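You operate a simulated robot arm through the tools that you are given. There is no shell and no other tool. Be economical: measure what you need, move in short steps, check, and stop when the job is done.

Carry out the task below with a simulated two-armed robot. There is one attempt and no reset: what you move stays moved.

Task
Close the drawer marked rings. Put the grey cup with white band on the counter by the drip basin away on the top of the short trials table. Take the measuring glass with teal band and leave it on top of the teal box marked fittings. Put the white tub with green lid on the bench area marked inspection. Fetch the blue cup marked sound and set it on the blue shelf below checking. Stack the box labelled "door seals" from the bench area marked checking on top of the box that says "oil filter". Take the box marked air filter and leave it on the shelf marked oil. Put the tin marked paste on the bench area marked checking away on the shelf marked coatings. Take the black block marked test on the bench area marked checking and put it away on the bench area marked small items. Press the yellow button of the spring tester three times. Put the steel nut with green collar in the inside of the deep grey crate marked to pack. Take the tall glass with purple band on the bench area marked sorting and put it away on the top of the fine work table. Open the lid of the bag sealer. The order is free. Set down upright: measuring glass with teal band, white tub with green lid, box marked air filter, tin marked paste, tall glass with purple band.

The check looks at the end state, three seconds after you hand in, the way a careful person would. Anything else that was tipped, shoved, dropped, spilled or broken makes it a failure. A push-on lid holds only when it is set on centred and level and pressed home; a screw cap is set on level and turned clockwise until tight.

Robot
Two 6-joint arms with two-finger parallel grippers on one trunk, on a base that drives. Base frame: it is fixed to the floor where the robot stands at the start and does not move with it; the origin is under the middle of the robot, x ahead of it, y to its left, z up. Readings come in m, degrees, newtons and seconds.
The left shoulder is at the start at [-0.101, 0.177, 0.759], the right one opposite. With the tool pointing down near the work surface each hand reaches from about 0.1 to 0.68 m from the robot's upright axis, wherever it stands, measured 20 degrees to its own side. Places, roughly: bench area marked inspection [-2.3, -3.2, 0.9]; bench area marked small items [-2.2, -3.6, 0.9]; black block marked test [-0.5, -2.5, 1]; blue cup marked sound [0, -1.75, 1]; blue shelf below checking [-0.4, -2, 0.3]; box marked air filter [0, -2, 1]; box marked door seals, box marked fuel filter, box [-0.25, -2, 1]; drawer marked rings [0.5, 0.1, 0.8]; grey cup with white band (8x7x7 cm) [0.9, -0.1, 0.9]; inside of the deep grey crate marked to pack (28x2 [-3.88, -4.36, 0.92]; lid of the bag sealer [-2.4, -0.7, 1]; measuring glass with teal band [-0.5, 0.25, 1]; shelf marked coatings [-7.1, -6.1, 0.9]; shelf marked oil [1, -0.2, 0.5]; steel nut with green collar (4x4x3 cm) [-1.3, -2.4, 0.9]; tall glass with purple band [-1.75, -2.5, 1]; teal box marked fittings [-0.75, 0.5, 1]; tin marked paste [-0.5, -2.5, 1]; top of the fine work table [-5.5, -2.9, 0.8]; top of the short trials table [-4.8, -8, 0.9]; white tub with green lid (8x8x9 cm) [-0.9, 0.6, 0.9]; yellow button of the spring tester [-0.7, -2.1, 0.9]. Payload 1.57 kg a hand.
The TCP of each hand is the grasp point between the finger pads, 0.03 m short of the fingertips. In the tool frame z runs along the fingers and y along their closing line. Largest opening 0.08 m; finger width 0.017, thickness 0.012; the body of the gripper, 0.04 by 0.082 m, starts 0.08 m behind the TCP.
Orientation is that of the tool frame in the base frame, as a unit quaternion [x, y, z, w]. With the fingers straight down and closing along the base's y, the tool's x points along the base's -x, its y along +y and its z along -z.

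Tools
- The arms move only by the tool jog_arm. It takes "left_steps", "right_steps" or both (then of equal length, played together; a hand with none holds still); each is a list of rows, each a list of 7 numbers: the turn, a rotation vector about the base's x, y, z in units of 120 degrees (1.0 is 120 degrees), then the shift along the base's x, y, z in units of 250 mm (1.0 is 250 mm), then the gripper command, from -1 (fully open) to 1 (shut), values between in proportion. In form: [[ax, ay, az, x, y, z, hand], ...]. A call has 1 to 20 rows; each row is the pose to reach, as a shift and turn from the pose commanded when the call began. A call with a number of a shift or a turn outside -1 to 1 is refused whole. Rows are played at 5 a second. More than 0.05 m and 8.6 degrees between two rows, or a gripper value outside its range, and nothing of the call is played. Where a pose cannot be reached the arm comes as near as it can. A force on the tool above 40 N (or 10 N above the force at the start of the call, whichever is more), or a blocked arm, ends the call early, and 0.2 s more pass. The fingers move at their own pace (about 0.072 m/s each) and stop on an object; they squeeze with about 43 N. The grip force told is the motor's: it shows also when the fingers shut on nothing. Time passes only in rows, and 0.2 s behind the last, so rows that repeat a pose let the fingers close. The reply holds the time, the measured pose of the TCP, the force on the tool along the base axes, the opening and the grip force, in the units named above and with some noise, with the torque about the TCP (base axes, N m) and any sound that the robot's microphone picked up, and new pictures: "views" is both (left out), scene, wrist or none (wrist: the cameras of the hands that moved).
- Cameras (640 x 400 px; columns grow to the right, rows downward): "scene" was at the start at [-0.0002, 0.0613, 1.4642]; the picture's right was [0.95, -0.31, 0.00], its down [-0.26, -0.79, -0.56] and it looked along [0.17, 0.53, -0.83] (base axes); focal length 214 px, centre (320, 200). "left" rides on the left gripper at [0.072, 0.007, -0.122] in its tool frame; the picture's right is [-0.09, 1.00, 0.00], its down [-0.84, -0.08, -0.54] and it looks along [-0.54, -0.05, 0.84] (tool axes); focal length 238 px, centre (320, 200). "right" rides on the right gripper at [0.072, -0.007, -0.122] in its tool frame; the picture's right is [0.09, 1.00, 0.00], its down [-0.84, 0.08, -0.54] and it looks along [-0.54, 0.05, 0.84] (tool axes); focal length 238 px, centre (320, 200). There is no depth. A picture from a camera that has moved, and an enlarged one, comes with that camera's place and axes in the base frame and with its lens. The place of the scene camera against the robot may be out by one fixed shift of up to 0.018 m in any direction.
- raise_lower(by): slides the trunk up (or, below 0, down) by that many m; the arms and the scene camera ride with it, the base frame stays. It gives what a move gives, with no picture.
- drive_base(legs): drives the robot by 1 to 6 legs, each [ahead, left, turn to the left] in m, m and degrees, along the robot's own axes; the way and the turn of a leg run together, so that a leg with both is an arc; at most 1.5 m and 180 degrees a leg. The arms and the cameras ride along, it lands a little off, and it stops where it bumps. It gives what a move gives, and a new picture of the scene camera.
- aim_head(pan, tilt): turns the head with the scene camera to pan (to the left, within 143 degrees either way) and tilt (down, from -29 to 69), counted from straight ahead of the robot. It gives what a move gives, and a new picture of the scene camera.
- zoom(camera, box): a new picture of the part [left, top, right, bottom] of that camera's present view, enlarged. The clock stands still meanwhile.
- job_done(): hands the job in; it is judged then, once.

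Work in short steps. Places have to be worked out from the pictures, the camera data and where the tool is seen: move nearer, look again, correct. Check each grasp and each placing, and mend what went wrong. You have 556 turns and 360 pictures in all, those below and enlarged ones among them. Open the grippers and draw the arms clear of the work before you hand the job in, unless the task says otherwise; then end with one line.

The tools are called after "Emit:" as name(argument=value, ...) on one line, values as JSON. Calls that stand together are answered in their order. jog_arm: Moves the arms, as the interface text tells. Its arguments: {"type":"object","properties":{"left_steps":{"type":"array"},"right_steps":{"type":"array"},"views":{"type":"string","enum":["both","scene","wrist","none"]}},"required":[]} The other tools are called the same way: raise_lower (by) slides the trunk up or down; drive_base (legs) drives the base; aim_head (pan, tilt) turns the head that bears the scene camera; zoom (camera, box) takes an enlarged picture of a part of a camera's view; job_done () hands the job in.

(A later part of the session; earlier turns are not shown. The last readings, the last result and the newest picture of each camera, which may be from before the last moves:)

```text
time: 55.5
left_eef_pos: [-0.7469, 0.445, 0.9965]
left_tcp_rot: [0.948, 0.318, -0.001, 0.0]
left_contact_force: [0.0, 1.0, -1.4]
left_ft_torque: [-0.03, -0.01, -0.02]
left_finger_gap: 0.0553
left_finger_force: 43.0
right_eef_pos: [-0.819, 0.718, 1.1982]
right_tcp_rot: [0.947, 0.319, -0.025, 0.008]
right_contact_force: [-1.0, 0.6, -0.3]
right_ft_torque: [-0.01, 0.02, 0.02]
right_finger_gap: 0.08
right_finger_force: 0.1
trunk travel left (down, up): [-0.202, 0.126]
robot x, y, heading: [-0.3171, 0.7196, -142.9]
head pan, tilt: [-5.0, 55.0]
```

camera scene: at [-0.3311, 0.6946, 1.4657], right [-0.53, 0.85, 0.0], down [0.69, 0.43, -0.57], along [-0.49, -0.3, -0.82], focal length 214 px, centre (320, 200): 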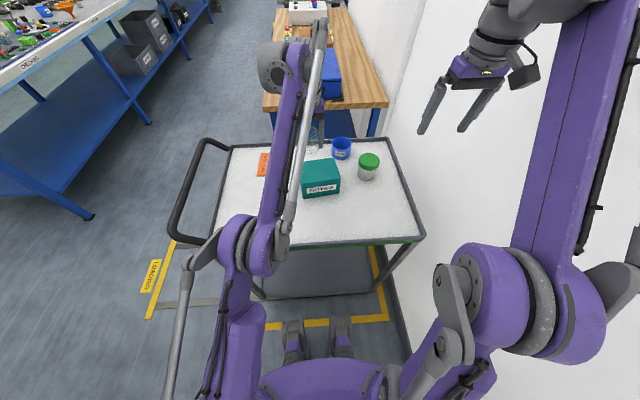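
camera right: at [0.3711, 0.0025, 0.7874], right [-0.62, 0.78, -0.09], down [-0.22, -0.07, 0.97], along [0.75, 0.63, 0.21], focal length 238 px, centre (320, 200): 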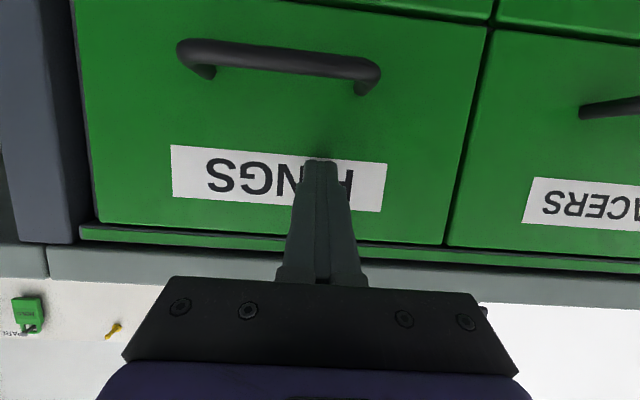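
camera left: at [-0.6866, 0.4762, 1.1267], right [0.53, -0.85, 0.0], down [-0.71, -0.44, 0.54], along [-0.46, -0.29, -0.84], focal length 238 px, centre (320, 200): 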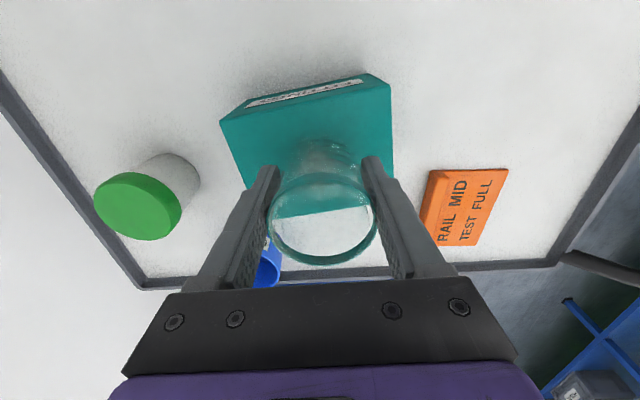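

No contact yet; keep lowering in 2–3 mm steps.

Emit:
jog_arm(left_steps=[[0, 0, 0, 0, 0, -0.01, 1], [0, 0, 0, 0, 0, -0.02, 1], [0, 0, 0, 0, 0, -0.02, 1]], views="none")

Emit:
jog_arm(left_steps=[[0, 0, 0, 0, 0, -0.01, 1], [0, 0, 0, 0, 0, -0.02, 1], [0, 0, 0, 0, 0, -0.02, 1]], views="wrist")

```text
time: 56.3
left_eef_pos: [-0.7447, 0.4449, 0.9911]
left_tcp_rot: [0.948, 0.317, 0.0, 0.0]
left_contact_force: [-0.3, -0.8, -1.5]
left_ft_torque: [-0.03, -0.04, -0.02]
left_finger_gap: 0.0554
left_finger_force: 43.2
right_eef_pos: [-0.8191, 0.7176, 1.1985]
right_tcp_rot: [0.947, 0.319, -0.026, 0.008]
right_contact_force: [0.8, -0.1, -0.2]
right_ft_torque: [-0.01, 0.01, -0.02]
right_finger_gap: 0.0802
right_finger_force: 0.0
trunk travel left (down, up): [-0.202, 0.126]
robot x, y, heading: [-0.3172, 0.7168, -143.0]
head pan, tilt: [-5.0, 55.0]
```

```text
time: 57.1
left_eef_pos: [-0.7449, 0.4456, 0.9888]
left_tcp_rot: [0.948, 0.317, 0.0, 0.001]
left_contact_force: [-0.5, 1.7, 29.0]
left_ft_torque: [-0.02, 0.07, 0.24]
left_finger_gap: 0.0553
left_finger_force: 42.5
right_eef_pos: [-0.818, 0.7196, 1.1999]
right_tcp_rot: [0.948, 0.318, -0.026, 0.009]
right_contact_force: [-0.5, -0.1, 0.1]
right_ft_torque: [0.02, 0.03, -0.02]
right_finger_gap: 0.0799
right_finger_force: 0.1
trunk travel left (down, up): [-0.202, 0.126]
robot x, y, heading: [-0.3158, 0.7156, -142.8]
head pan, tilt: [-5.0, 55.0]
camera left: at [-0.6822, 0.4832, 1.1097], right [0.53, -0.85, 0.0], down [-0.71, -0.44, 0.54], along [-0.46, -0.29, -0.84], focal length 238 px, centre (320, 200)
```

left: 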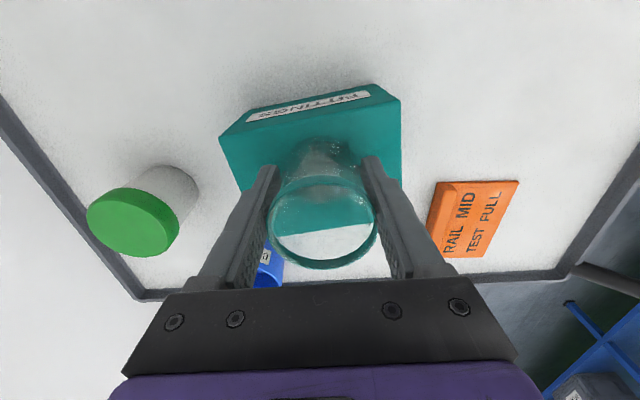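

Contact. Release and lift straight up.

Emit:
jog_arm(left_steps=[[0, 0, 0, 0, 0, 0.012, 1], [0, 0, 0, 0, 0, 0.012, 0.4], [0, 0, 0, 0, 0, 0.012, 0], [0, 0, 0, 0, 0, 0.012, -1], [0, 0, 0, 0, 0, 0.012, -1], [0, 0, 0, 0, 0, 0.012, -1], [0, 0, 0, 0, 0, 0.15, -1], [0, 0, 0, 0, 0, 0.3, -1], [0, 0, 0, 0, 0, 0.45, -1], [0, 0, 0, 0, 0, 0.6, -1]])

```text
time: 59.3
left_eef_pos: [-0.7257, 0.453, 1.1099]
left_tcp_rot: [0.948, 0.317, -0.002, 0.0]
left_contact_force: [1.2, -0.1, -0.1]
left_ft_torque: [0.0, 0.01, -0.02]
left_finger_gap: 0.0801
left_finger_force: 0.0
left hand out of reach, approached as far as the arm can: row 9, 10
right_eef_pos: [-0.8181, 0.7182, 1.1999]
right_tcp_rot: [0.948, 0.318, -0.026, 0.008]
right_contact_force: [-0.2, 0.1, -0.5]
right_ft_torque: [-0.01, 0.01, -0.02]
right_finger_gap: 0.0801
right_finger_force: 0.1
trunk travel left (down, up): [-0.202, 0.126]
robot x, y, heading: [-0.3167, 0.717, -143.0]
head pan, tilt: [-5.0, 55.0]
camera scene: at [-0.3281, 0.696, 1.4658], right [-0.53, 0.85, 0.0], down [0.69, 0.43, -0.57], along [-0.49, -0.3, -0.82], focal length 214 px, centre (320, 200)
camera left: at [-0.663, 0.4894, 1.2309], right [0.53, -0.85, 0.0], down [-0.71, -0.44, 0.54], along [-0.46, -0.29, -0.84], focal length 238 px, centre (320, 200)
```

scene: 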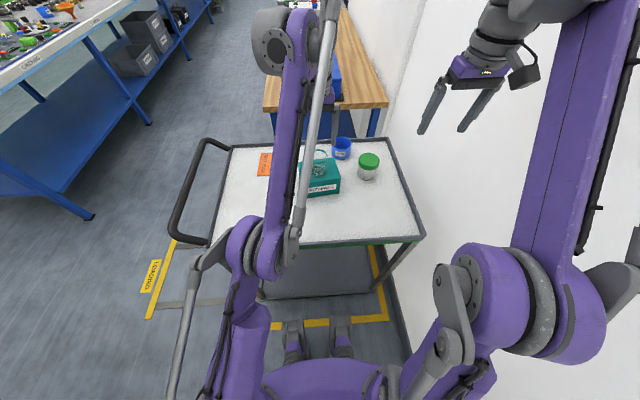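
left: 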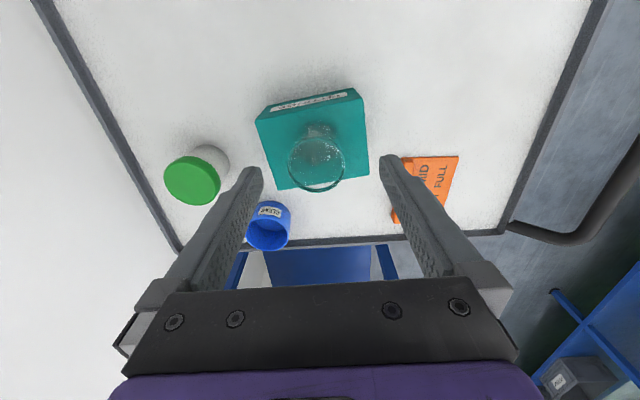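

Glass stands well on the box. Now park the left arm and tilt the right hand 60° for a side grasp of the tub's body (below its lid).

Emit:
jog_arm(left_steps=[[0, 0, 0, 0.124, -0.082, 0.025, -1], [0, 0, 0, 0.248, -0.164, 0.05, -1], [0, 0, 0, 0.371, -0.245, 0.075, -1], [0, 0, 0, 0.495, -0.327, 0.1, -1], [0, 0, 0, 0.619, -0.409, 0.125, -1], [0, 0, 0, 0.743, -0.49, 0.15, -1], [0, 0, 0, 0.866, -0.572, 0.175, -1], [0, 0, 0, 0.99, -0.654, 0.2, -1]], right_steps=[[-0.038, 0.05, 0, 0.035, -0.03, -0.06, -1], [-0.075, 0.1, 0, 0.071, -0.061, -0.12, -1], [-0.113, 0.15, 0, 0.106, -0.091, -0.18, -1], [-0.15, 0.2, 0, 0.142, -0.122, -0.24, -1], [-0.188, 0.249, 0, 0.177, -0.152, -0.3, -1], [-0.226, 0.299, 0, 0.212, -0.182, -0.36, -1], [-0.263, 0.349, 0, 0.248, -0.213, -0.42, -1], [-0.301, 0.399, 0, 0.283, -0.243, -0.48, -1]])

```text
time: 61.1
left_eef_pos: [-0.4783, 0.2896, 1.1595]
left_tcp_rot: [0.948, 0.317, -0.001, 0.0]
left_contact_force: [-0.3, -0.1, 0.5]
left_ft_torque: [0.03, 0.02, 0.01]
left_finger_gap: 0.0799
left_finger_force: 0.0
left hand out of reach, approached as far as the arm can: row 1, 2, 3, 4, 5
right_eef_pos: [-0.7474, 0.6569, 1.0771]
right_tcp_rot: [0.806, 0.273, -0.498, 0.167]
right_contact_force: [0.0, -0.8, 0.0]
right_ft_torque: [0.03, 0.0, 0.02]
right_finger_gap: 0.0801
right_finger_force: 0.1
trunk travel left (down, up): [-0.202, 0.126]
robot x, y, heading: [-0.3159, 0.7163, -142.9]
head pan, tilt: [-5.0, 55.0]
camera scene: at [-0.3288, 0.6955, 1.4657], right [-0.53, 0.85, 0.0], down [0.69, 0.43, -0.57], along [-0.49, -0.3, -0.82], focal length 214 px, centre (320, 200)
camera right: at [-0.6387, 0.7481, 1.0679], right [0.63, -0.77, -0.08], down [0.13, 0.0, 0.99], along [-0.76, -0.64, 0.1], focal length 238 px, centre (320, 200)
camera left: at [-0.4157, 0.3268, 1.281], right [0.53, -0.85, 0.0], down [-0.71, -0.44, 0.54], along [-0.46, -0.29, -0.84], focal length 238 px, centre (320, 200)
```

scene: 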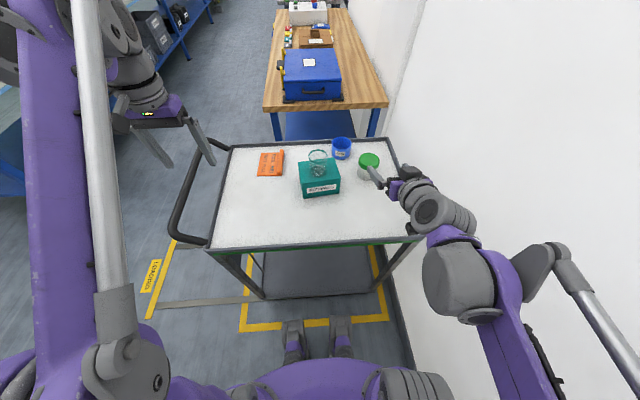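
right: 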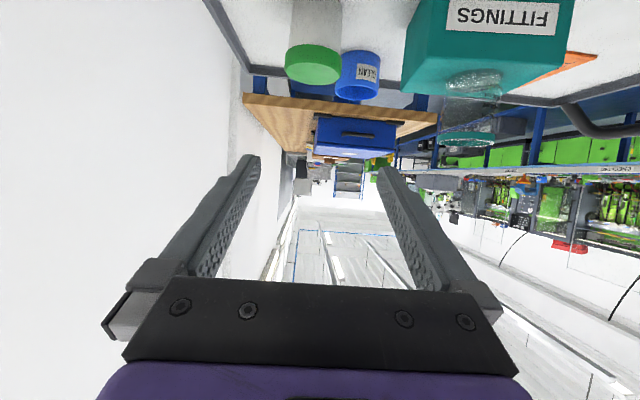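
left: 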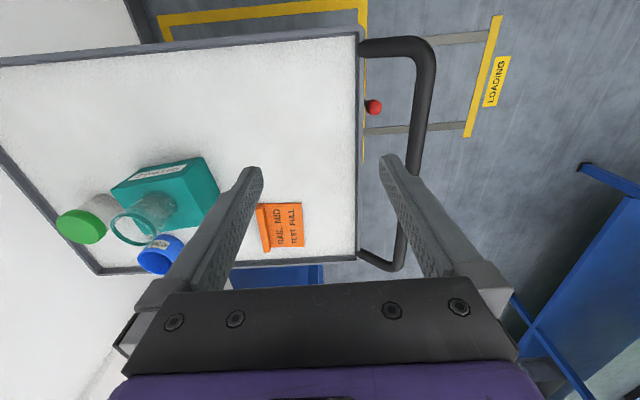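

Emit:
jog_arm(right_steps=[[0, 0, 0, -0.07, -0.03, -0.16, -1], [0, 0, 0, -0.14, -0.06, -0.32, -1], [0, 0, 0, -0.207, -0.091, -0.476, -1]], views="wrist")

Emit:
zoom(camera="scene", box=[290, 120, 450, 220])

```text
time: 61.9
left_eef_pos: [-0.48, 0.2898, 1.1585]
left_tcp_rot: [0.948, 0.317, 0.0, 0.001]
left_contact_force: [0.4, 0.5, -0.9]
left_ft_torque: [0.02, -0.03, 0.02]
left_finger_gap: 0.0799
left_finger_force: 0.1
right_eef_pos: [-0.7997, 0.6312, 0.9605]
right_tcp_rot: [0.808, 0.272, -0.495, 0.166]
right_contact_force: [-0.7, -1.2, -0.6]
right_ft_torque: [0.03, -0.03, 0.01]
right_finger_gap: 0.0798
right_finger_force: 0.0
trunk travel left (down, up): [-0.202, 0.126]
robot x, y, heading: [-0.3154, 0.7196, -143.2]
head pan, tilt: [-5.0, 55.0]
camera right: at [-0.6925, 0.7227, 0.9508], right [0.63, -0.77, -0.08], down [0.13, 0.0, 0.99], along [-0.76, -0.64, 0.1], focal length 238 px, centre (320, 200)
```

right: 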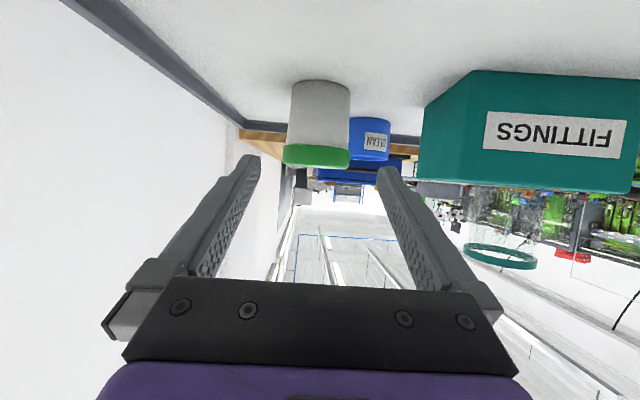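

```text
4.00 times, centred on (370, 170) of scene
camera zoom: at [-0.3315, 0.6947, 1.4657], right [-0.53, 0.85, 0.0], down [0.7, 0.43, -0.57], along [-0.49, -0.3, -0.82], focal length 858 px, centre (120, 320)
```

zoom: 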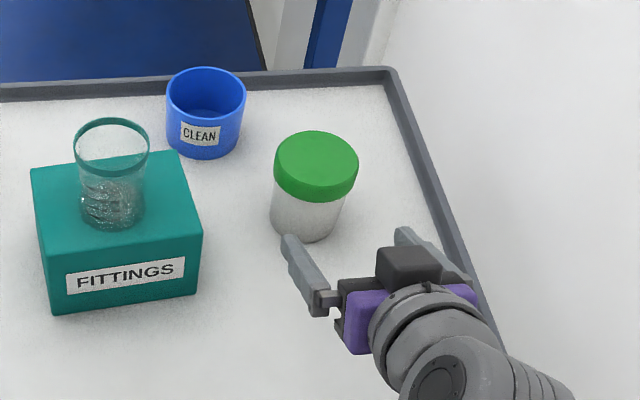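

Aligned. Slide in along the tool axis and grip the body.

Emit:
jog_arm(right_steps=[[0, 0, 0, -0.116, -0.084, -0.09, -1], [0, 0, 0, -0.232, -0.168, -0.18, -1], [0, 0, 0, -0.348, -0.252, -0.27, -1], [0, 0, 0, -0.348, -0.252, -0.27, 0], [0, 0, 0, -0.348, -0.252, -0.27, 1], [0, 0, 0, -0.348, -0.252, -0.27, 1], [0, 0, 0, -0.348, -0.252, -0.27, 1]])

```text
time: 63.5
left_eef_pos: [-0.4815, 0.2881, 1.1594]
left_tcp_rot: [0.948, 0.318, 0.0, 0.0]
left_contact_force: [-0.4, 0.1, 0.1]
left_ft_torque: [-0.02, -0.03, 0.02]
left_finger_gap: 0.08
left_finger_force: 0.1
right_eef_pos: [-0.8858, 0.5671, 0.8941]
right_tcp_rot: [0.807, 0.272, -0.497, 0.166]
right_contact_force: [0.3, 0.5, 0.1]
right_ft_torque: [0.0, -0.02, 0.0]
right_finger_gap: 0.0633
right_finger_force: 42.5
trunk travel left (down, up): [-0.202, 0.126]
robot x, y, heading: [-0.3169, 0.7165, -142.9]
head pan, tilt: [-5.0, 55.0]
camera scene: at [-0.3303, 0.6953, 1.4657], right [-0.53, 0.85, 0.0], down [0.69, 0.43, -0.57], along [-0.49, -0.3, -0.82], focal length 214 px, centre (320, 200)
camera right: at [-0.7768, 0.658, 0.8852], right [0.63, -0.77, -0.08], down [0.13, 0.0, 0.99], along [-0.76, -0.64, 0.1], focal length 238 px, centre (320, 200)
```

scene: 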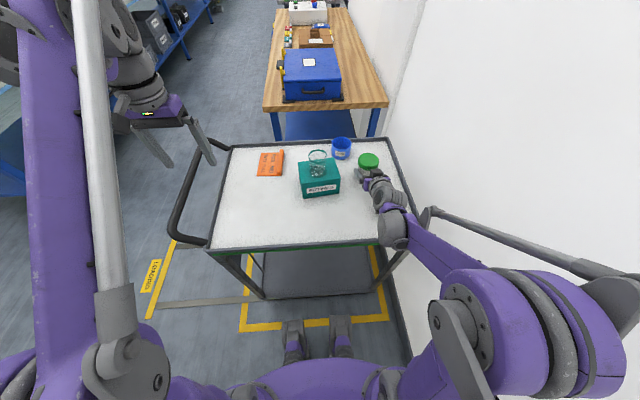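
right: 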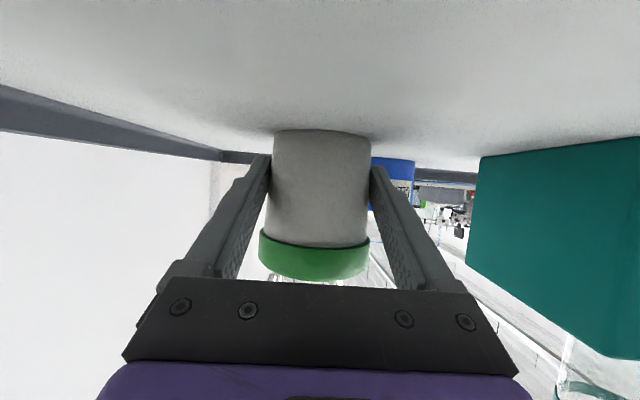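

Gripped firmly on the body. Lift and retract, keeping it upright.

Emit:
jog_arm(right_steps=[[0, 0, 0, 0, 0, 0.15, 1], [0, 0, 0, 0, 0, 0.3, 1], [0, 0, 0, 0, 0, 0.45, 1], [0, 0, 0, 0, 0, 0.6, 1], [0, 0, 0, 0.08, 0.06, 0.7, 1], [0, 0, 0, 0.2, 0.15, 0.8, 1], [0, 0, 0, 0.32, 0.24, 0.9, 1], [0, 0, 0, 0.48, 0.36, 1.0, 1]], views="wrist")

```text
refused: row 8 steps farther than a row can; nothing moved
```

Emit:
jog_arm(right_steps=[[0, 0, 0, 0, 0, 0.15, 1], [0, 0, 0, 0, 0, 0.3, 1], [0, 0, 0, 0, 0, 0.45, 1], [0, 0, 0, 0, 0, 0.6, 1], [0, 0, 0, 0.08, 0.06, 0.7, 1], [0, 0, 0, 0.19, 0.14, 0.8, 1], [0, 0, 0, 0.3, 0.22, 0.9, 1], [0, 0, 0, 0.4, 0.3, 1.0, 1], [0, 0, 0, 0.5, 0.38, 1.0, 1]], views="wrist")

```text
time: 65.5
left_eef_pos: [-0.4794, 0.2896, 1.1599]
left_tcp_rot: [0.948, 0.318, -0.001, 0.001]
left_contact_force: [0.3, -0.2, -0.3]
left_ft_torque: [0.0, 0.03, -0.02]
left_finger_gap: 0.0804
left_finger_force: 0.2
right_eef_pos: [-0.7594, 0.6641, 1.139]
right_tcp_rot: [0.807, 0.271, -0.497, 0.166]
right_contact_force: [-0.3, 0.2, -1.8]
right_ft_torque: [0.01, -0.06, 0.03]
right_finger_gap: 0.0636
right_finger_force: 42.9
trunk travel left (down, up): [-0.202, 0.126]
robot x, y, heading: [-0.3169, 0.718, -142.9]
head pan, tilt: [-5.0, 55.0]
camera right: at [-0.6506, 0.7552, 1.1313], right [0.63, -0.77, -0.08], down [0.13, 0.0, 0.99], along [-0.76, -0.64, 0.1], focal length 238 px, centre (320, 200)
```

right: 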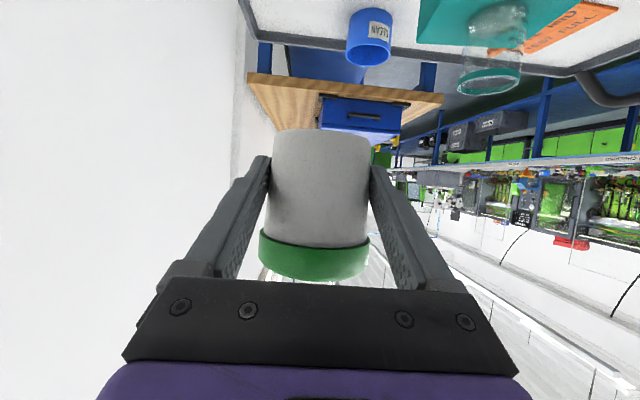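

Tub secure. Drive out past the cart corner, then across to the end of the main bench, keeping the heading.

Emit:
drive_base(legs=[[-0.06, 0.05, 0], [0.1, 0.35, 0], [0.05, 0.33, 0], [0.1, 0.6, 0], [0.1, 0.7, 0]])

```text
time: 84.2
left_eef_pos: [0.5278, -1.4668, 1.1594]
left_tcp_rot: [0.946, 0.325, 0.0, 0.0]
left_contact_force: [0.7, -0.6, -0.2]
left_ft_torque: [0.0, -0.01, -0.03]
left_finger_gap: 0.08
left_finger_force: 0.0
right_eef_pos: [0.2396, -1.0975, 1.1377]
right_tcp_rot: [0.805, 0.279, -0.495, 0.171]
right_contact_force: [-0.3, 0.2, -1.8]
right_ft_torque: [0.03, -0.04, 0.02]
right_finger_gap: 0.0637
right_finger_force: 43.0
trunk travel left (down, up): [-0.202, 0.126]
robot x, y, heading: [0.6803, -1.0376, -141.9]
head pan, tilt: [-5.0, 55.0]
camera scene: at [0.6702, -1.0584, 1.4657], right [-0.54, 0.84, 0.0], down [0.69, 0.45, -0.57], along [-0.48, -0.31, -0.82], focal length 214 px, centre (320, 200)
```

scene: 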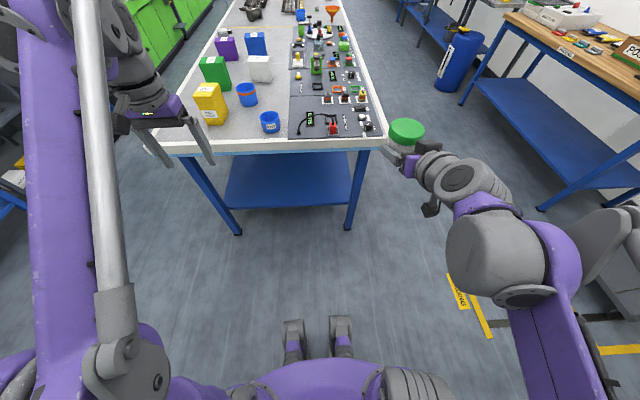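

Emit:
zoom(camera="scene", box=[170, 0, 410, 150])

```text
2.67 times, centred on (290, 75) of scene
camera zoom: at [0.6702, -1.0584, 1.4657], right [-0.54, 0.84, 0.0], down [0.69, 0.45, -0.57], along [-0.48, -0.31, -0.82], focal length 572 px, centre (400, 533)
```

zoom: 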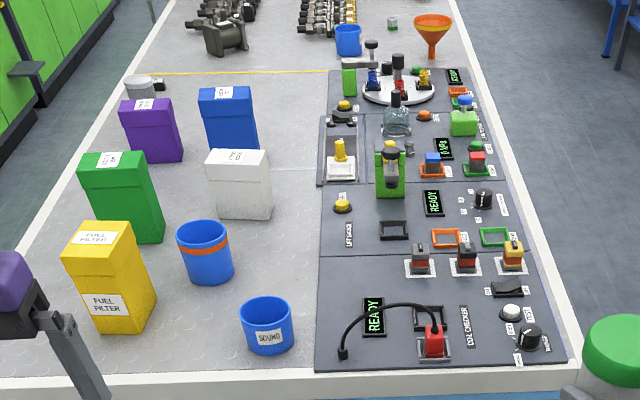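

I need to read the box labels; drive closer (fix heading) and zoom in.

Emit:
drive_base(legs=[[0.25, 0.1, -1]])

Emit:
aim_head(pan=10, tilt=45)

Emit:
zoom(camera="scene", box=[240, 30, 420, 142])

```text
time: 86.1
left_eef_pos: [0.3847, -1.6975, 1.1585]
left_tcp_rot: [0.948, 0.318, 0.001, 0.0]
left_contact_force: [0.1, -0.4, -0.2]
left_ft_torque: [-0.01, 0.01, 0.0]
left_finger_gap: 0.0798
left_finger_force: 0.2
right_eef_pos: [0.1038, -1.3227, 1.1396]
right_tcp_rot: [0.808, 0.273, -0.496, 0.166]
right_contact_force: [0.4, -1.3, -1.9]
right_ft_torque: [0.03, -0.04, 0.03]
right_finger_gap: 0.0634
right_finger_force: 42.2
trunk travel left (down, up): [-0.202, 0.126]
robot x, y, heading: [0.5493, -1.2656, -142.8]
head pan, tilt: [-5.0, 55.0]
camera scene: at [0.5339, -1.2905, 1.4657], right [-0.53, 0.85, 0.0], down [0.69, 0.43, -0.57], along [-0.49, -0.3, -0.82], focal length 214 px, centre (320, 200)
```

scene: 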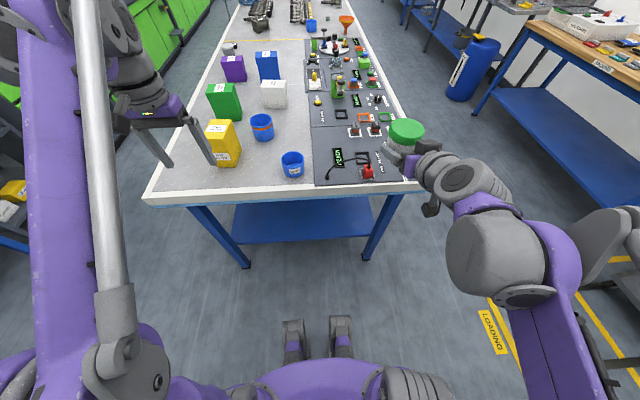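

```text
time: 86.9
left_eef_pos: [0.383, -1.6964, 1.159]
left_tcp_rot: [0.948, 0.318, 0.0, 0.0]
left_contact_force: [0.4, 0.7, 0.7]
left_ft_torque: [-0.01, 0.0, 0.06]
left_finger_gap: 0.0799
left_finger_force: 0.2
right_eef_pos: [0.1046, -1.3226, 1.1393]
right_tcp_rot: [0.808, 0.271, -0.497, 0.166]
right_contact_force: [-0.4, 0.9, -0.9]
right_ft_torque: [0.03, -0.04, -0.04]
right_finger_gap: 0.0633
right_finger_force: 42.6
trunk travel left (down, up): [-0.202, 0.126]
robot x, y, heading: [0.5488, -1.2699, -143.2]
head pan, tilt: [10.0, 45.0]
camera scene: at [0.5399, -1.3112, 1.4791], right [-0.73, 0.68, 0.0], down [0.48, 0.52, -0.71], along [-0.48, -0.52, -0.71], focal length 214 px, centre (320, 200)
```

scene: 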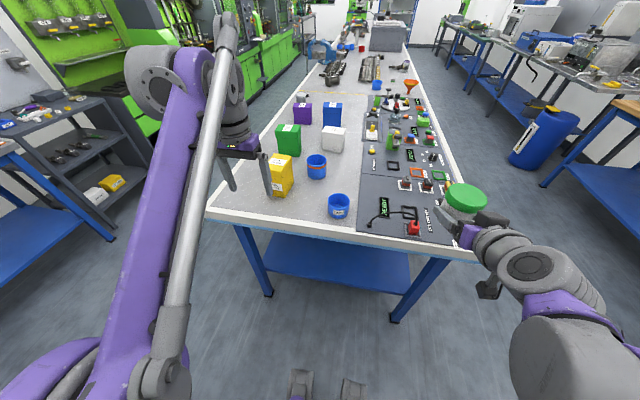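

```text
3.56 times, centred on (330, 86) of scene
camera zoom: at [0.5399, -1.3112, 1.4791], right [-0.73, 0.68, 0.0], down [0.48, 0.52, -0.71], along [-0.48, -0.52, -0.71], focal length 763 px, centre (284, 605)
```

zoom: 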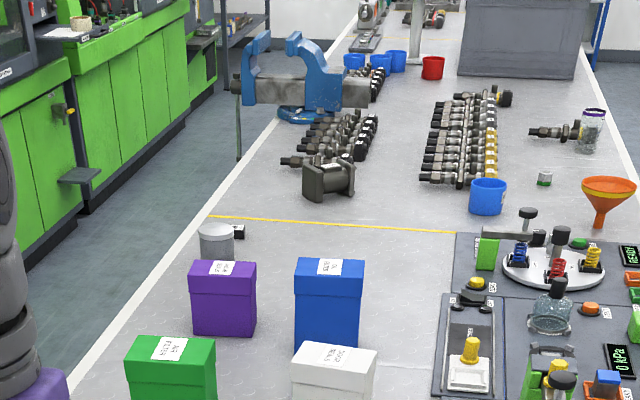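

Emit:
zoom(camera="scene", box=[265, 95, 355, 151])

```text
7.11 times, centred on (310, 123) of scene
camera zoom: at [0.5399, -1.3112, 1.4791], right [-0.73, 0.68, 0.0], down [0.48, 0.52, -0.71], along [-0.48, -0.52, -0.71], focal length 1525 px, centre (391, 748)
```

zoom: 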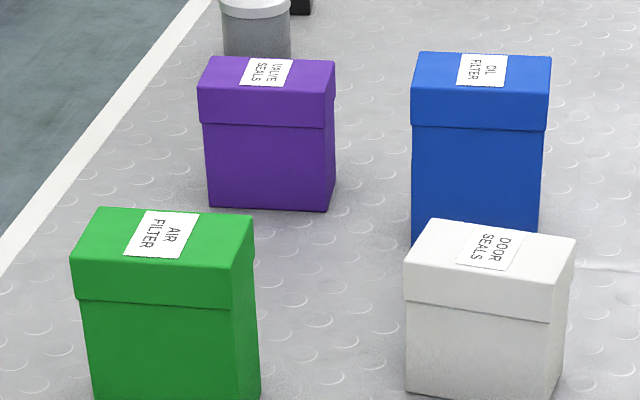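

Labels: green = air filter, white = door seals, blue = oil filter. The oil shelf needs a horizontal hand, so I'll grab the green box from the far side of the bench. Drive around the bench end.

Emit:
drive_base(legs=[[-0.2, 0, 0], [0, 1.0, 0], [0, 0, -90], [0, 0.8, 0]])

Emit:
aim_head(pan=10, tilt=45)

```text
time: 108.2
left_eef_pos: [0.2564, -2.2761, 1.16]
left_tcp_rot: [0.896, -0.443, 0.0, 0.001]
left_contact_force: [-0.6, 0.0, 1.5]
left_ft_torque: [0.03, 0.02, -0.04]
left_finger_gap: 0.0803
left_finger_force: 0.0
right_eef_pos: [0.6287, -1.994, 1.1393]
right_tcp_rot: [0.764, -0.377, -0.469, -0.232]
right_contact_force: [-0.3, -0.5, -0.6]
right_ft_torque: [-0.02, -0.02, -0.01]
right_finger_gap: 0.0634
right_finger_force: 43.1
trunk travel left (down, up): [-0.202, 0.126]
robot x, y, heading: [0.683, -2.4384, 127.4]
head pan, tilt: [10.0, 45.0]
camera scene: at [0.6641, -2.419, 1.4791], right [0.68, 0.74, 0.0], down [0.52, -0.48, -0.71], along [-0.52, 0.48, -0.71], focal length 214 px, centre (320, 200)
```

scene: 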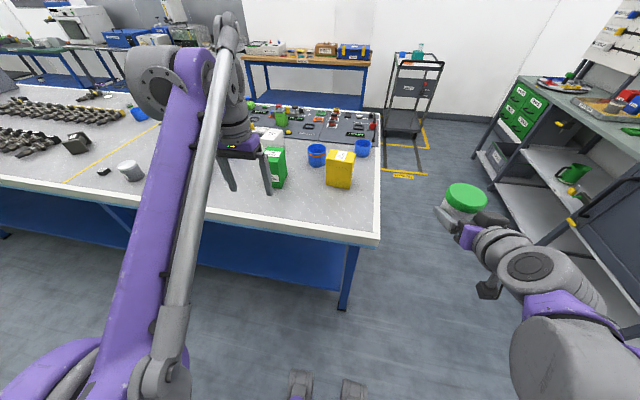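

```text
time: 108.8
left_eef_pos: [0.2558, -2.275, 1.1605]
left_tcp_rot: [0.896, -0.444, 0.0, 0.0]
left_contact_force: [-0.2, 0.4, 0.7]
left_ft_torque: [0.01, 0.04, 0.04]
left_finger_gap: 0.0799
left_finger_force: 0.0
right_eef_pos: [0.6304, -1.9938, 1.1397]
right_tcp_rot: [0.764, -0.378, -0.469, -0.233]
right_contact_force: [0.1, 0.5, -2.0]
right_ft_torque: [-0.03, 0.01, 0.03]
right_finger_gap: 0.0632
right_finger_force: 42.4
trunk travel left (down, up): [-0.202, 0.126]
robot x, y, heading: [0.6815, -2.4339, 127.4]
head pan, tilt: [10.0, 45.0]
camera scene: at [0.6641, -2.419, 1.4791], right [0.68, 0.74, 0.0], down [0.52, -0.48, -0.71], along [-0.52, 0.48, -0.71], focal length 214 px, centre (320, 200)
```

scene: 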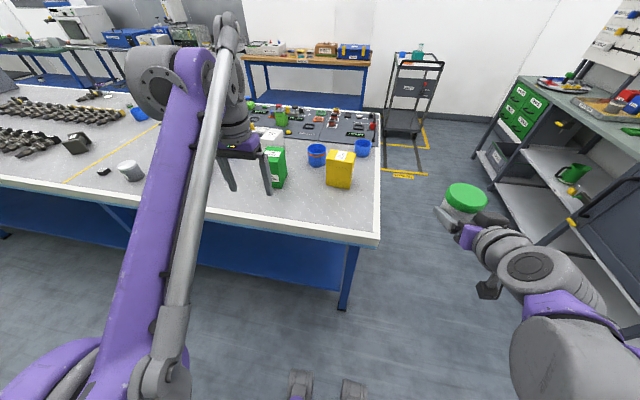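

Emit:
jog_arm(left_steps=[[0.054, 0.041, 0, 0, 0, -0.06, -1], [0.107, 0.082, 0, 0, 0, -0.12, -1], [0.161, 0.123, 0, 0, 0, -0.18, -1], [0.215, 0.165, 0, 0, 0, -0.24, -1], [0.269, 0.206, 0, 0, 0, -0.3, -1], [0.322, 0.247, 0, 0, 0, -0.36, -1], [0.376, 0.288, 0, 0, 0, -0.42, -1], [0.43, 0.329, 0, 0, 0, -0.48, -1]])

```text
time: 110.6
left_eef_pos: [0.2545, -2.2771, 1.0403]
left_tcp_rot: [0.756, -0.374, -0.483, -0.237]
left_contact_force: [0.1, -0.7, -0.9]
left_ft_torque: [-0.01, 0.0, 0.02]
left_finger_gap: 0.08
left_finger_force: 0.0
right_eef_pos: [0.629, -1.9934, 1.1395]
right_tcp_rot: [0.765, -0.377, -0.468, -0.232]
right_contact_force: [0.1, 0.7, -1.6]
right_ft_torque: [-0.01, -0.01, 0.01]
right_finger_gap: 0.0633
right_finger_force: 43.2
trunk travel left (down, up): [-0.202, 0.126]
robot x, y, heading: [0.6831, -2.4396, 127.4]
head pan, tilt: [10.0, 45.0]
camera scene: at [0.6642, -2.4191, 1.4791], right [0.68, 0.74, 0.0], down [0.52, -0.48, -0.71], along [-0.52, 0.48, -0.71], focal length 214 px, centre (320, 200)
camera left: at [0.3369, -2.3934, 1.0261], right [-0.81, -0.57, 0.09], down [0.15, -0.06, 0.99], along [-0.56, 0.82, 0.14], focal length 238 px, centre (320, 200)
```

scene: 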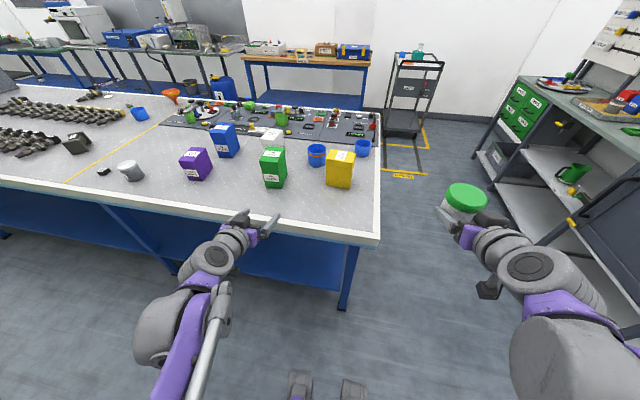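
left: 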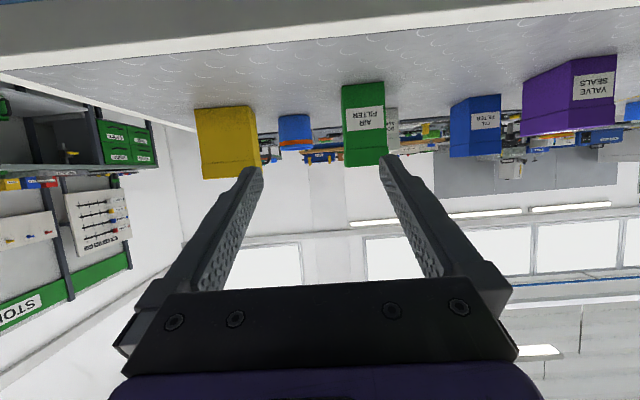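

Emit:
zoom(camera="scene", box=[170, 110, 390, 248])

```text
2.90 times, centred on (280, 179) of scene
camera zoom: at [0.6642, -2.4191, 1.4791], right [0.68, 0.74, 0.0], down [0.52, -0.48, -0.71], along [-0.52, 0.48, -0.71], focal length 622 px, centre (436, 261)
```

zoom: 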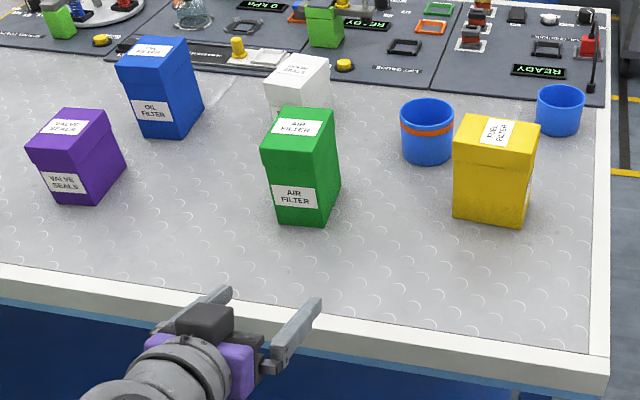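

Air filter box: centre ≈ (0.02, -2.07), width 6 cm toward me, 9 cm deep. Drive closer and left.

Emit:
drive_base(legs=[[0.16, 0.06, 0]])

Emit:
jog_arm(left_steps=[[0, 0, 0, 0, 0, -0.05, -1]], views="wrist")

```text
time: 112.1
left_eef_pos: [0.1047, -2.1817, 1.0414]
left_tcp_rot: [0.757, -0.373, -0.481, -0.236]
left_contact_force: [0.3, -0.4, 0.4]
left_ft_torque: [-0.02, 0.0, -0.04]
left_finger_gap: 0.0801
left_finger_force: 0.1
right_eef_pos: [0.4784, -1.8992, 1.1396]
right_tcp_rot: [0.765, -0.376, -0.469, -0.232]
right_contact_force: [-0.1, 0.0, -1.2]
right_ft_torque: [-0.04, -0.02, -0.06]
right_finger_gap: 0.0633
right_finger_force: 43.2
trunk travel left (down, up): [-0.202, 0.126]
robot x, y, heading: [0.533, -2.3424, 127.5]
head pan, tilt: [10.0, 45.0]
camera scene: at [0.5137, -2.3236, 1.4791], right [0.68, 0.74, 0.0], down [0.52, -0.48, -0.71], along [-0.52, 0.48, -0.71], focal length 214 px, centre (320, 200)
```

scene: 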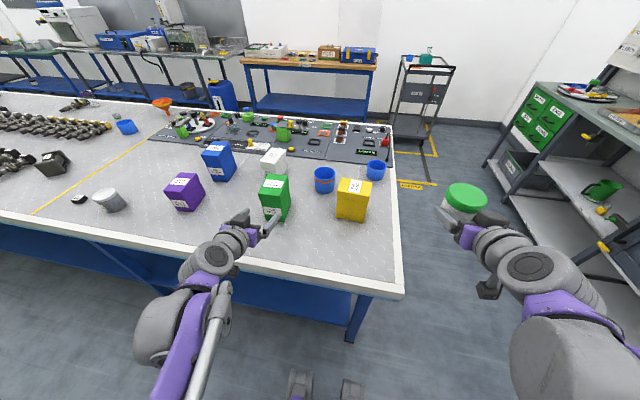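

```text
time: 112.5
left_eef_pos: [0.1058, -2.1819, 1.0273]
left_tcp_rot: [0.755, -0.374, -0.482, -0.239]
left_contact_force: [0.3, 0.7, -0.1]
left_ft_torque: [-0.03, 0.01, 0.02]
left_finger_gap: 0.0799
left_finger_force: 0.0
right_eef_pos: [0.4785, -1.8987, 1.138]
right_tcp_rot: [0.764, -0.376, -0.47, -0.232]
right_contact_force: [0.0, 0.8, -1.8]
right_ft_torque: [-0.02, 0.0, 0.01]
right_finger_gap: 0.0632
right_finger_force: 43.0
trunk travel left (down, up): [-0.202, 0.126]
robot x, y, heading: [0.5353, -2.338, 127.4]
head pan, tilt: [10.0, 45.0]
camera left: at [0.187, -2.2982, 1.0138], right [-0.81, -0.57, 0.08], down [0.15, -0.06, 0.99], along [-0.56, 0.82, 0.13], focal length 238 px, centre (320, 200)
```

left: 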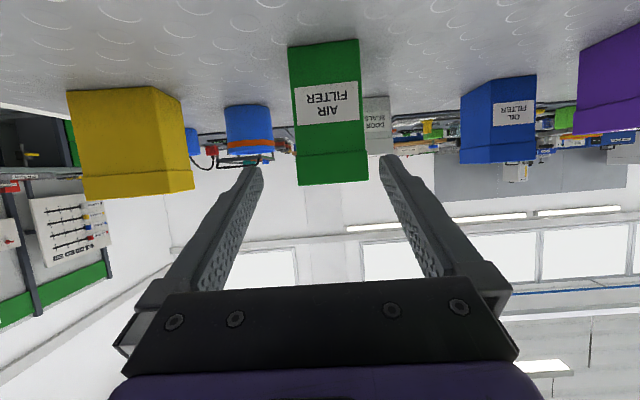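

Box is ~1 cm left of the hand axis. Slide in and grip.

Emit:
jog_arm(left_steps=[[0, 0, 0, -0.06, 0.026, -0.168, -1], [0, 0, 0, -0.154, 0.148, -0.221, -1], [0, 0, 0, -0.247, 0.27, -0.275, -1], [0, 0, 0, -0.341, 0.393, -0.328, -1], [0, 0, 0, -0.341, 0.393, -0.328, 0], [0, 0, 0, -0.341, 0.393, -0.328, 1], [0, 0, 0, -0.341, 0.393, -0.328, 1], [0, 0, 0, -0.341, 0.393, -0.328, 1]])

```text
time: 114.3
left_eef_pos: [0.023, -2.0828, 0.9445]
left_tcp_rot: [0.756, -0.373, -0.482, -0.237]
left_contact_force: [-0.5, -0.6, -0.4]
left_ft_torque: [-0.04, 0.0, 0.01]
left_finger_gap: 0.0676
left_finger_force: 42.7
right_eef_pos: [0.4777, -1.9, 1.1398]
right_tcp_rot: [0.765, -0.377, -0.468, -0.232]
right_contact_force: [-0.2, 0.3, -1.4]
right_ft_torque: [-0.01, 0.0, 0.03]
right_finger_gap: 0.0635
right_finger_force: 43.0
trunk travel left (down, up): [-0.202, 0.126]
robot x, y, heading: [0.5344, -2.3412, 127.6]
head pan, tilt: [10.0, 45.0]
camera scene: at [0.5141, -2.3238, 1.4791], right [0.68, 0.74, 0.0], down [0.52, -0.48, -0.71], along [-0.52, 0.48, -0.71], focal length 214 px, centre (320, 200)
camera left: at [0.1052, -2.1998, 0.9303], right [-0.81, -0.57, 0.08], down [0.15, -0.06, 0.99], along [-0.56, 0.82, 0.13], focal length 238 px, centre (320, 200)
```

scene: 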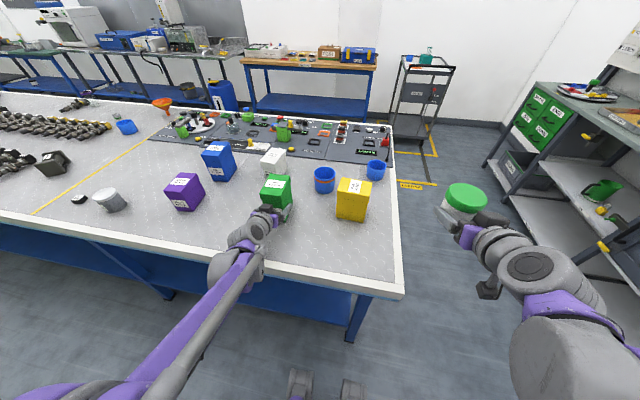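
left: 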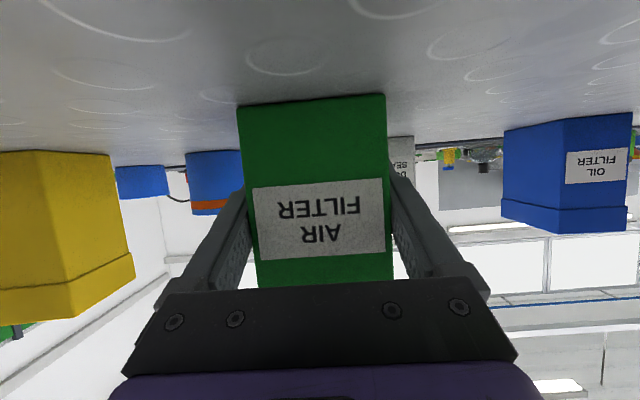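

Gripped (6.8 cm). Lift up and retract.

Emit:
jog_arm(left_steps=[[0, 0, 0, 0, 0, 0.15, 1], [0, 0, 0, 0, 0, 0.3, 1], [0, 0, 0, 0, 0, 0.45, 1], [0, 0, 0, 0, 0, 0.6, 1], [0, 0, 0, 0.05, -0.07, 0.68, 1], [0, 0, 0, 0.15, -0.2, 0.72, 1], [0, 0, 0, 0.25, -0.33, 0.72, 1], [0, 0, 0, 0.34, -0.45, 0.72, 1]], views="wrist")

Emit:
drive_base(legs=[[-0.25, 0, 0], [0, -1.1, 0]])

```text
time: 116.1
left_eef_pos: [0.108, -2.1958, 1.1271]
left_tcp_rot: [0.756, -0.374, -0.482, -0.237]
left_contact_force: [0.5, -0.9, -2.2]
left_ft_torque: [-0.06, -0.05, 0.02]
left_finger_gap: 0.0679
left_finger_force: 43.0
right_eef_pos: [0.4795, -1.8997, 1.1395]
right_tcp_rot: [0.765, -0.376, -0.469, -0.232]
right_contact_force: [0.5, -1.3, -1.6]
right_ft_torque: [-0.01, 0.0, -0.02]
right_finger_gap: 0.063
right_finger_force: 42.7
trunk travel left (down, up): [-0.202, 0.126]
robot x, y, heading: [0.5334, -2.3438, 127.3]
head pan, tilt: [10.0, 45.0]
camera left: at [0.1901, -2.3128, 1.1137], right [-0.81, -0.57, 0.09], down [0.15, -0.06, 0.99], along [-0.56, 0.82, 0.13], focal length 238 px, centre (320, 200)
```

left: 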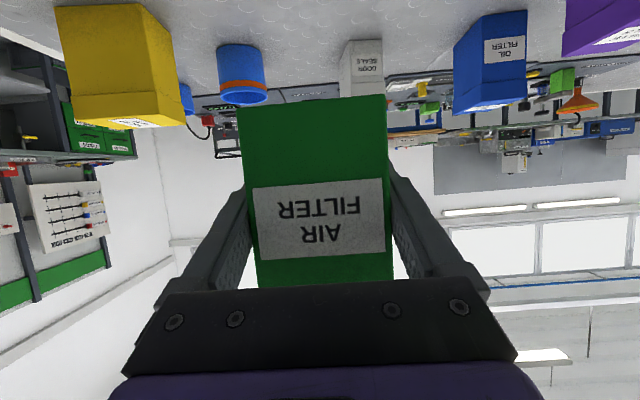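

```text
time: 127.5
left_eef_pos: [1.1281, -1.7274, 1.1271]
left_tcp_rot: [0.76, -0.364, -0.485, -0.232]
left_contact_force: [0.5, 0.8, -2.8]
left_ft_torque: [-0.08, -0.02, -0.03]
left_finger_gap: 0.0678
left_finger_force: 43.2
right_eef_pos: [1.491, -1.4208, 1.1388]
right_tcp_rot: [0.769, -0.367, -0.473, -0.226]
right_contact_force: [0.3, -0.2, -2.4]
right_ft_torque: [-0.04, -0.01, 0.0]
right_finger_gap: 0.0635
right_finger_force: 42.9
trunk travel left (down, up): [-0.202, 0.126]
robot x, y, heading: [1.562, -1.8656, 128.7]
head pan, tilt: [10.0, 45.0]
camera scene: at [1.5384, -1.8455, 1.4791], right [0.66, 0.75, 0.0], down [0.53, -0.47, -0.71], along [-0.53, 0.47, -0.71], focal length 214 px, centre (320, 200)
```

scene: 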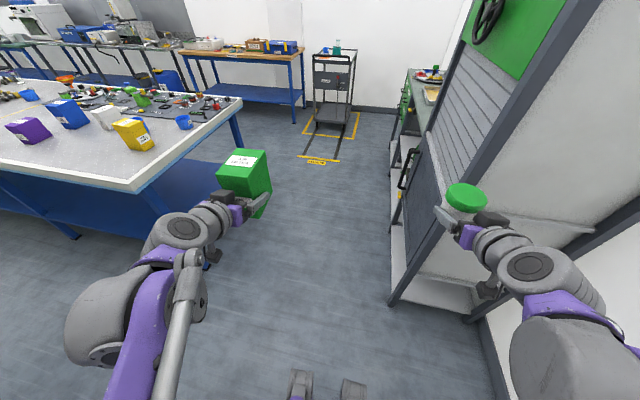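

Path: shift left away from the cabinet, forward along the gap, then turn right to face the counter.

Emit:
drive_base(legs=[[0, 0.31, -1.7], [1.48, 0, 0], [0, 0, -90]])

Emit:
aim_head(pan=15, tilt=50)

```text
time: 141.8
left_eef_pos: [0.5353, -0.4148, 1.1273]
left_tcp_rot: [-0.269, 0.799, 0.173, 0.509]
left_contact_force: [0.0, 0.2, -1.9]
left_ft_torque: [0.0, 0.06, 0.0]
left_finger_gap: 0.0677
left_finger_force: 42.9
right_eef_pos: [0.8309, -0.7856, 1.1395]
right_tcp_rot: [-0.274, 0.807, 0.168, 0.496]
right_contact_force: [-0.3, -0.1, -2.0]
right_ft_torque: [-0.01, 0.03, -0.01]
right_finger_gap: 0.0633
right_finger_force: 43.0
trunk travel left (down, up): [-0.202, 0.126]
robot x, y, heading: [0.3916, -0.836, 37.3]
head pan, tilt: [10.0, 45.0]
camera scene: at [0.4289, -0.8113, 1.4791], right [0.74, -0.68, 0.0], down [-0.48, -0.52, -0.71], along [0.48, 0.52, -0.71], focal length 214 px, centre (320, 200)
```

scene: 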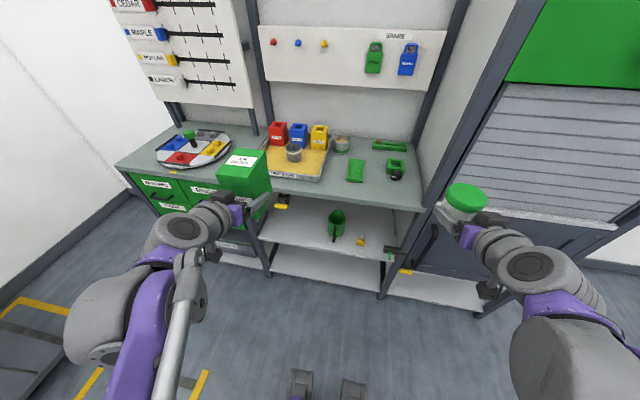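

```text
time: 142.5
left_eef_pos: [0.5359, -0.4146, 1.1283]
left_tcp_rot: [-0.27, 0.799, 0.173, 0.509]
left_contact_force: [-1.1, 1.0, -2.7]
left_ft_torque: [-0.07, 0.07, -0.04]
left_finger_gap: 0.0679
left_finger_force: 43.2
right_eef_pos: [0.8316, -0.7859, 1.1378]
right_tcp_rot: [-0.275, 0.807, 0.168, 0.496]
right_contact_force: [0.5, -0.1, -1.0]
right_ft_torque: [-0.02, 0.01, 0.01]
right_finger_gap: 0.0631
right_finger_force: 42.7
trunk travel left (down, up): [-0.202, 0.126]
robot x, y, heading: [0.387, -0.8396, 37.4]
head pan, tilt: [15.0, 50.0]
camera scene: at [0.4209, -0.8102, 1.4722], right [0.79, -0.61, 0.0], down [-0.47, -0.61, -0.64], along [0.39, 0.51, -0.77], focal length 214 px, centre (320, 200)
```

scene: 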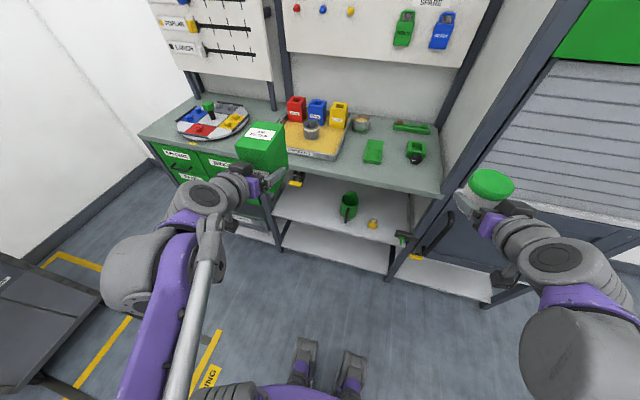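

Emit:
zoom(camera="scene", box=[250, 150, 450, 290])

```text
2.86 times, centred on (350, 220) of scene
camera zoom: at [0.4209, -0.8102, 1.4722], right [0.79, -0.61, 0.0], down [-0.47, -0.61, -0.64], along [0.39, 0.51, -0.77], focal length 613 px, centre (234, 143)
```

zoom: 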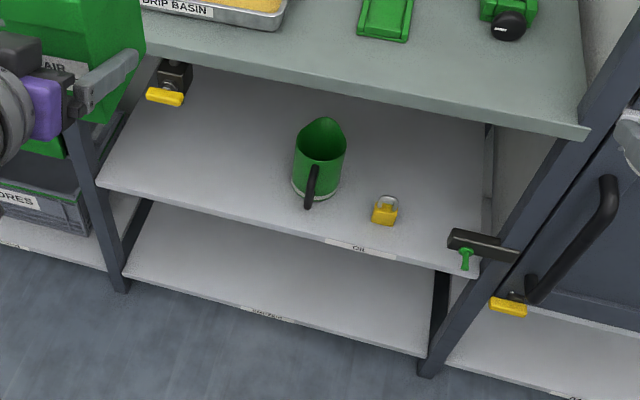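

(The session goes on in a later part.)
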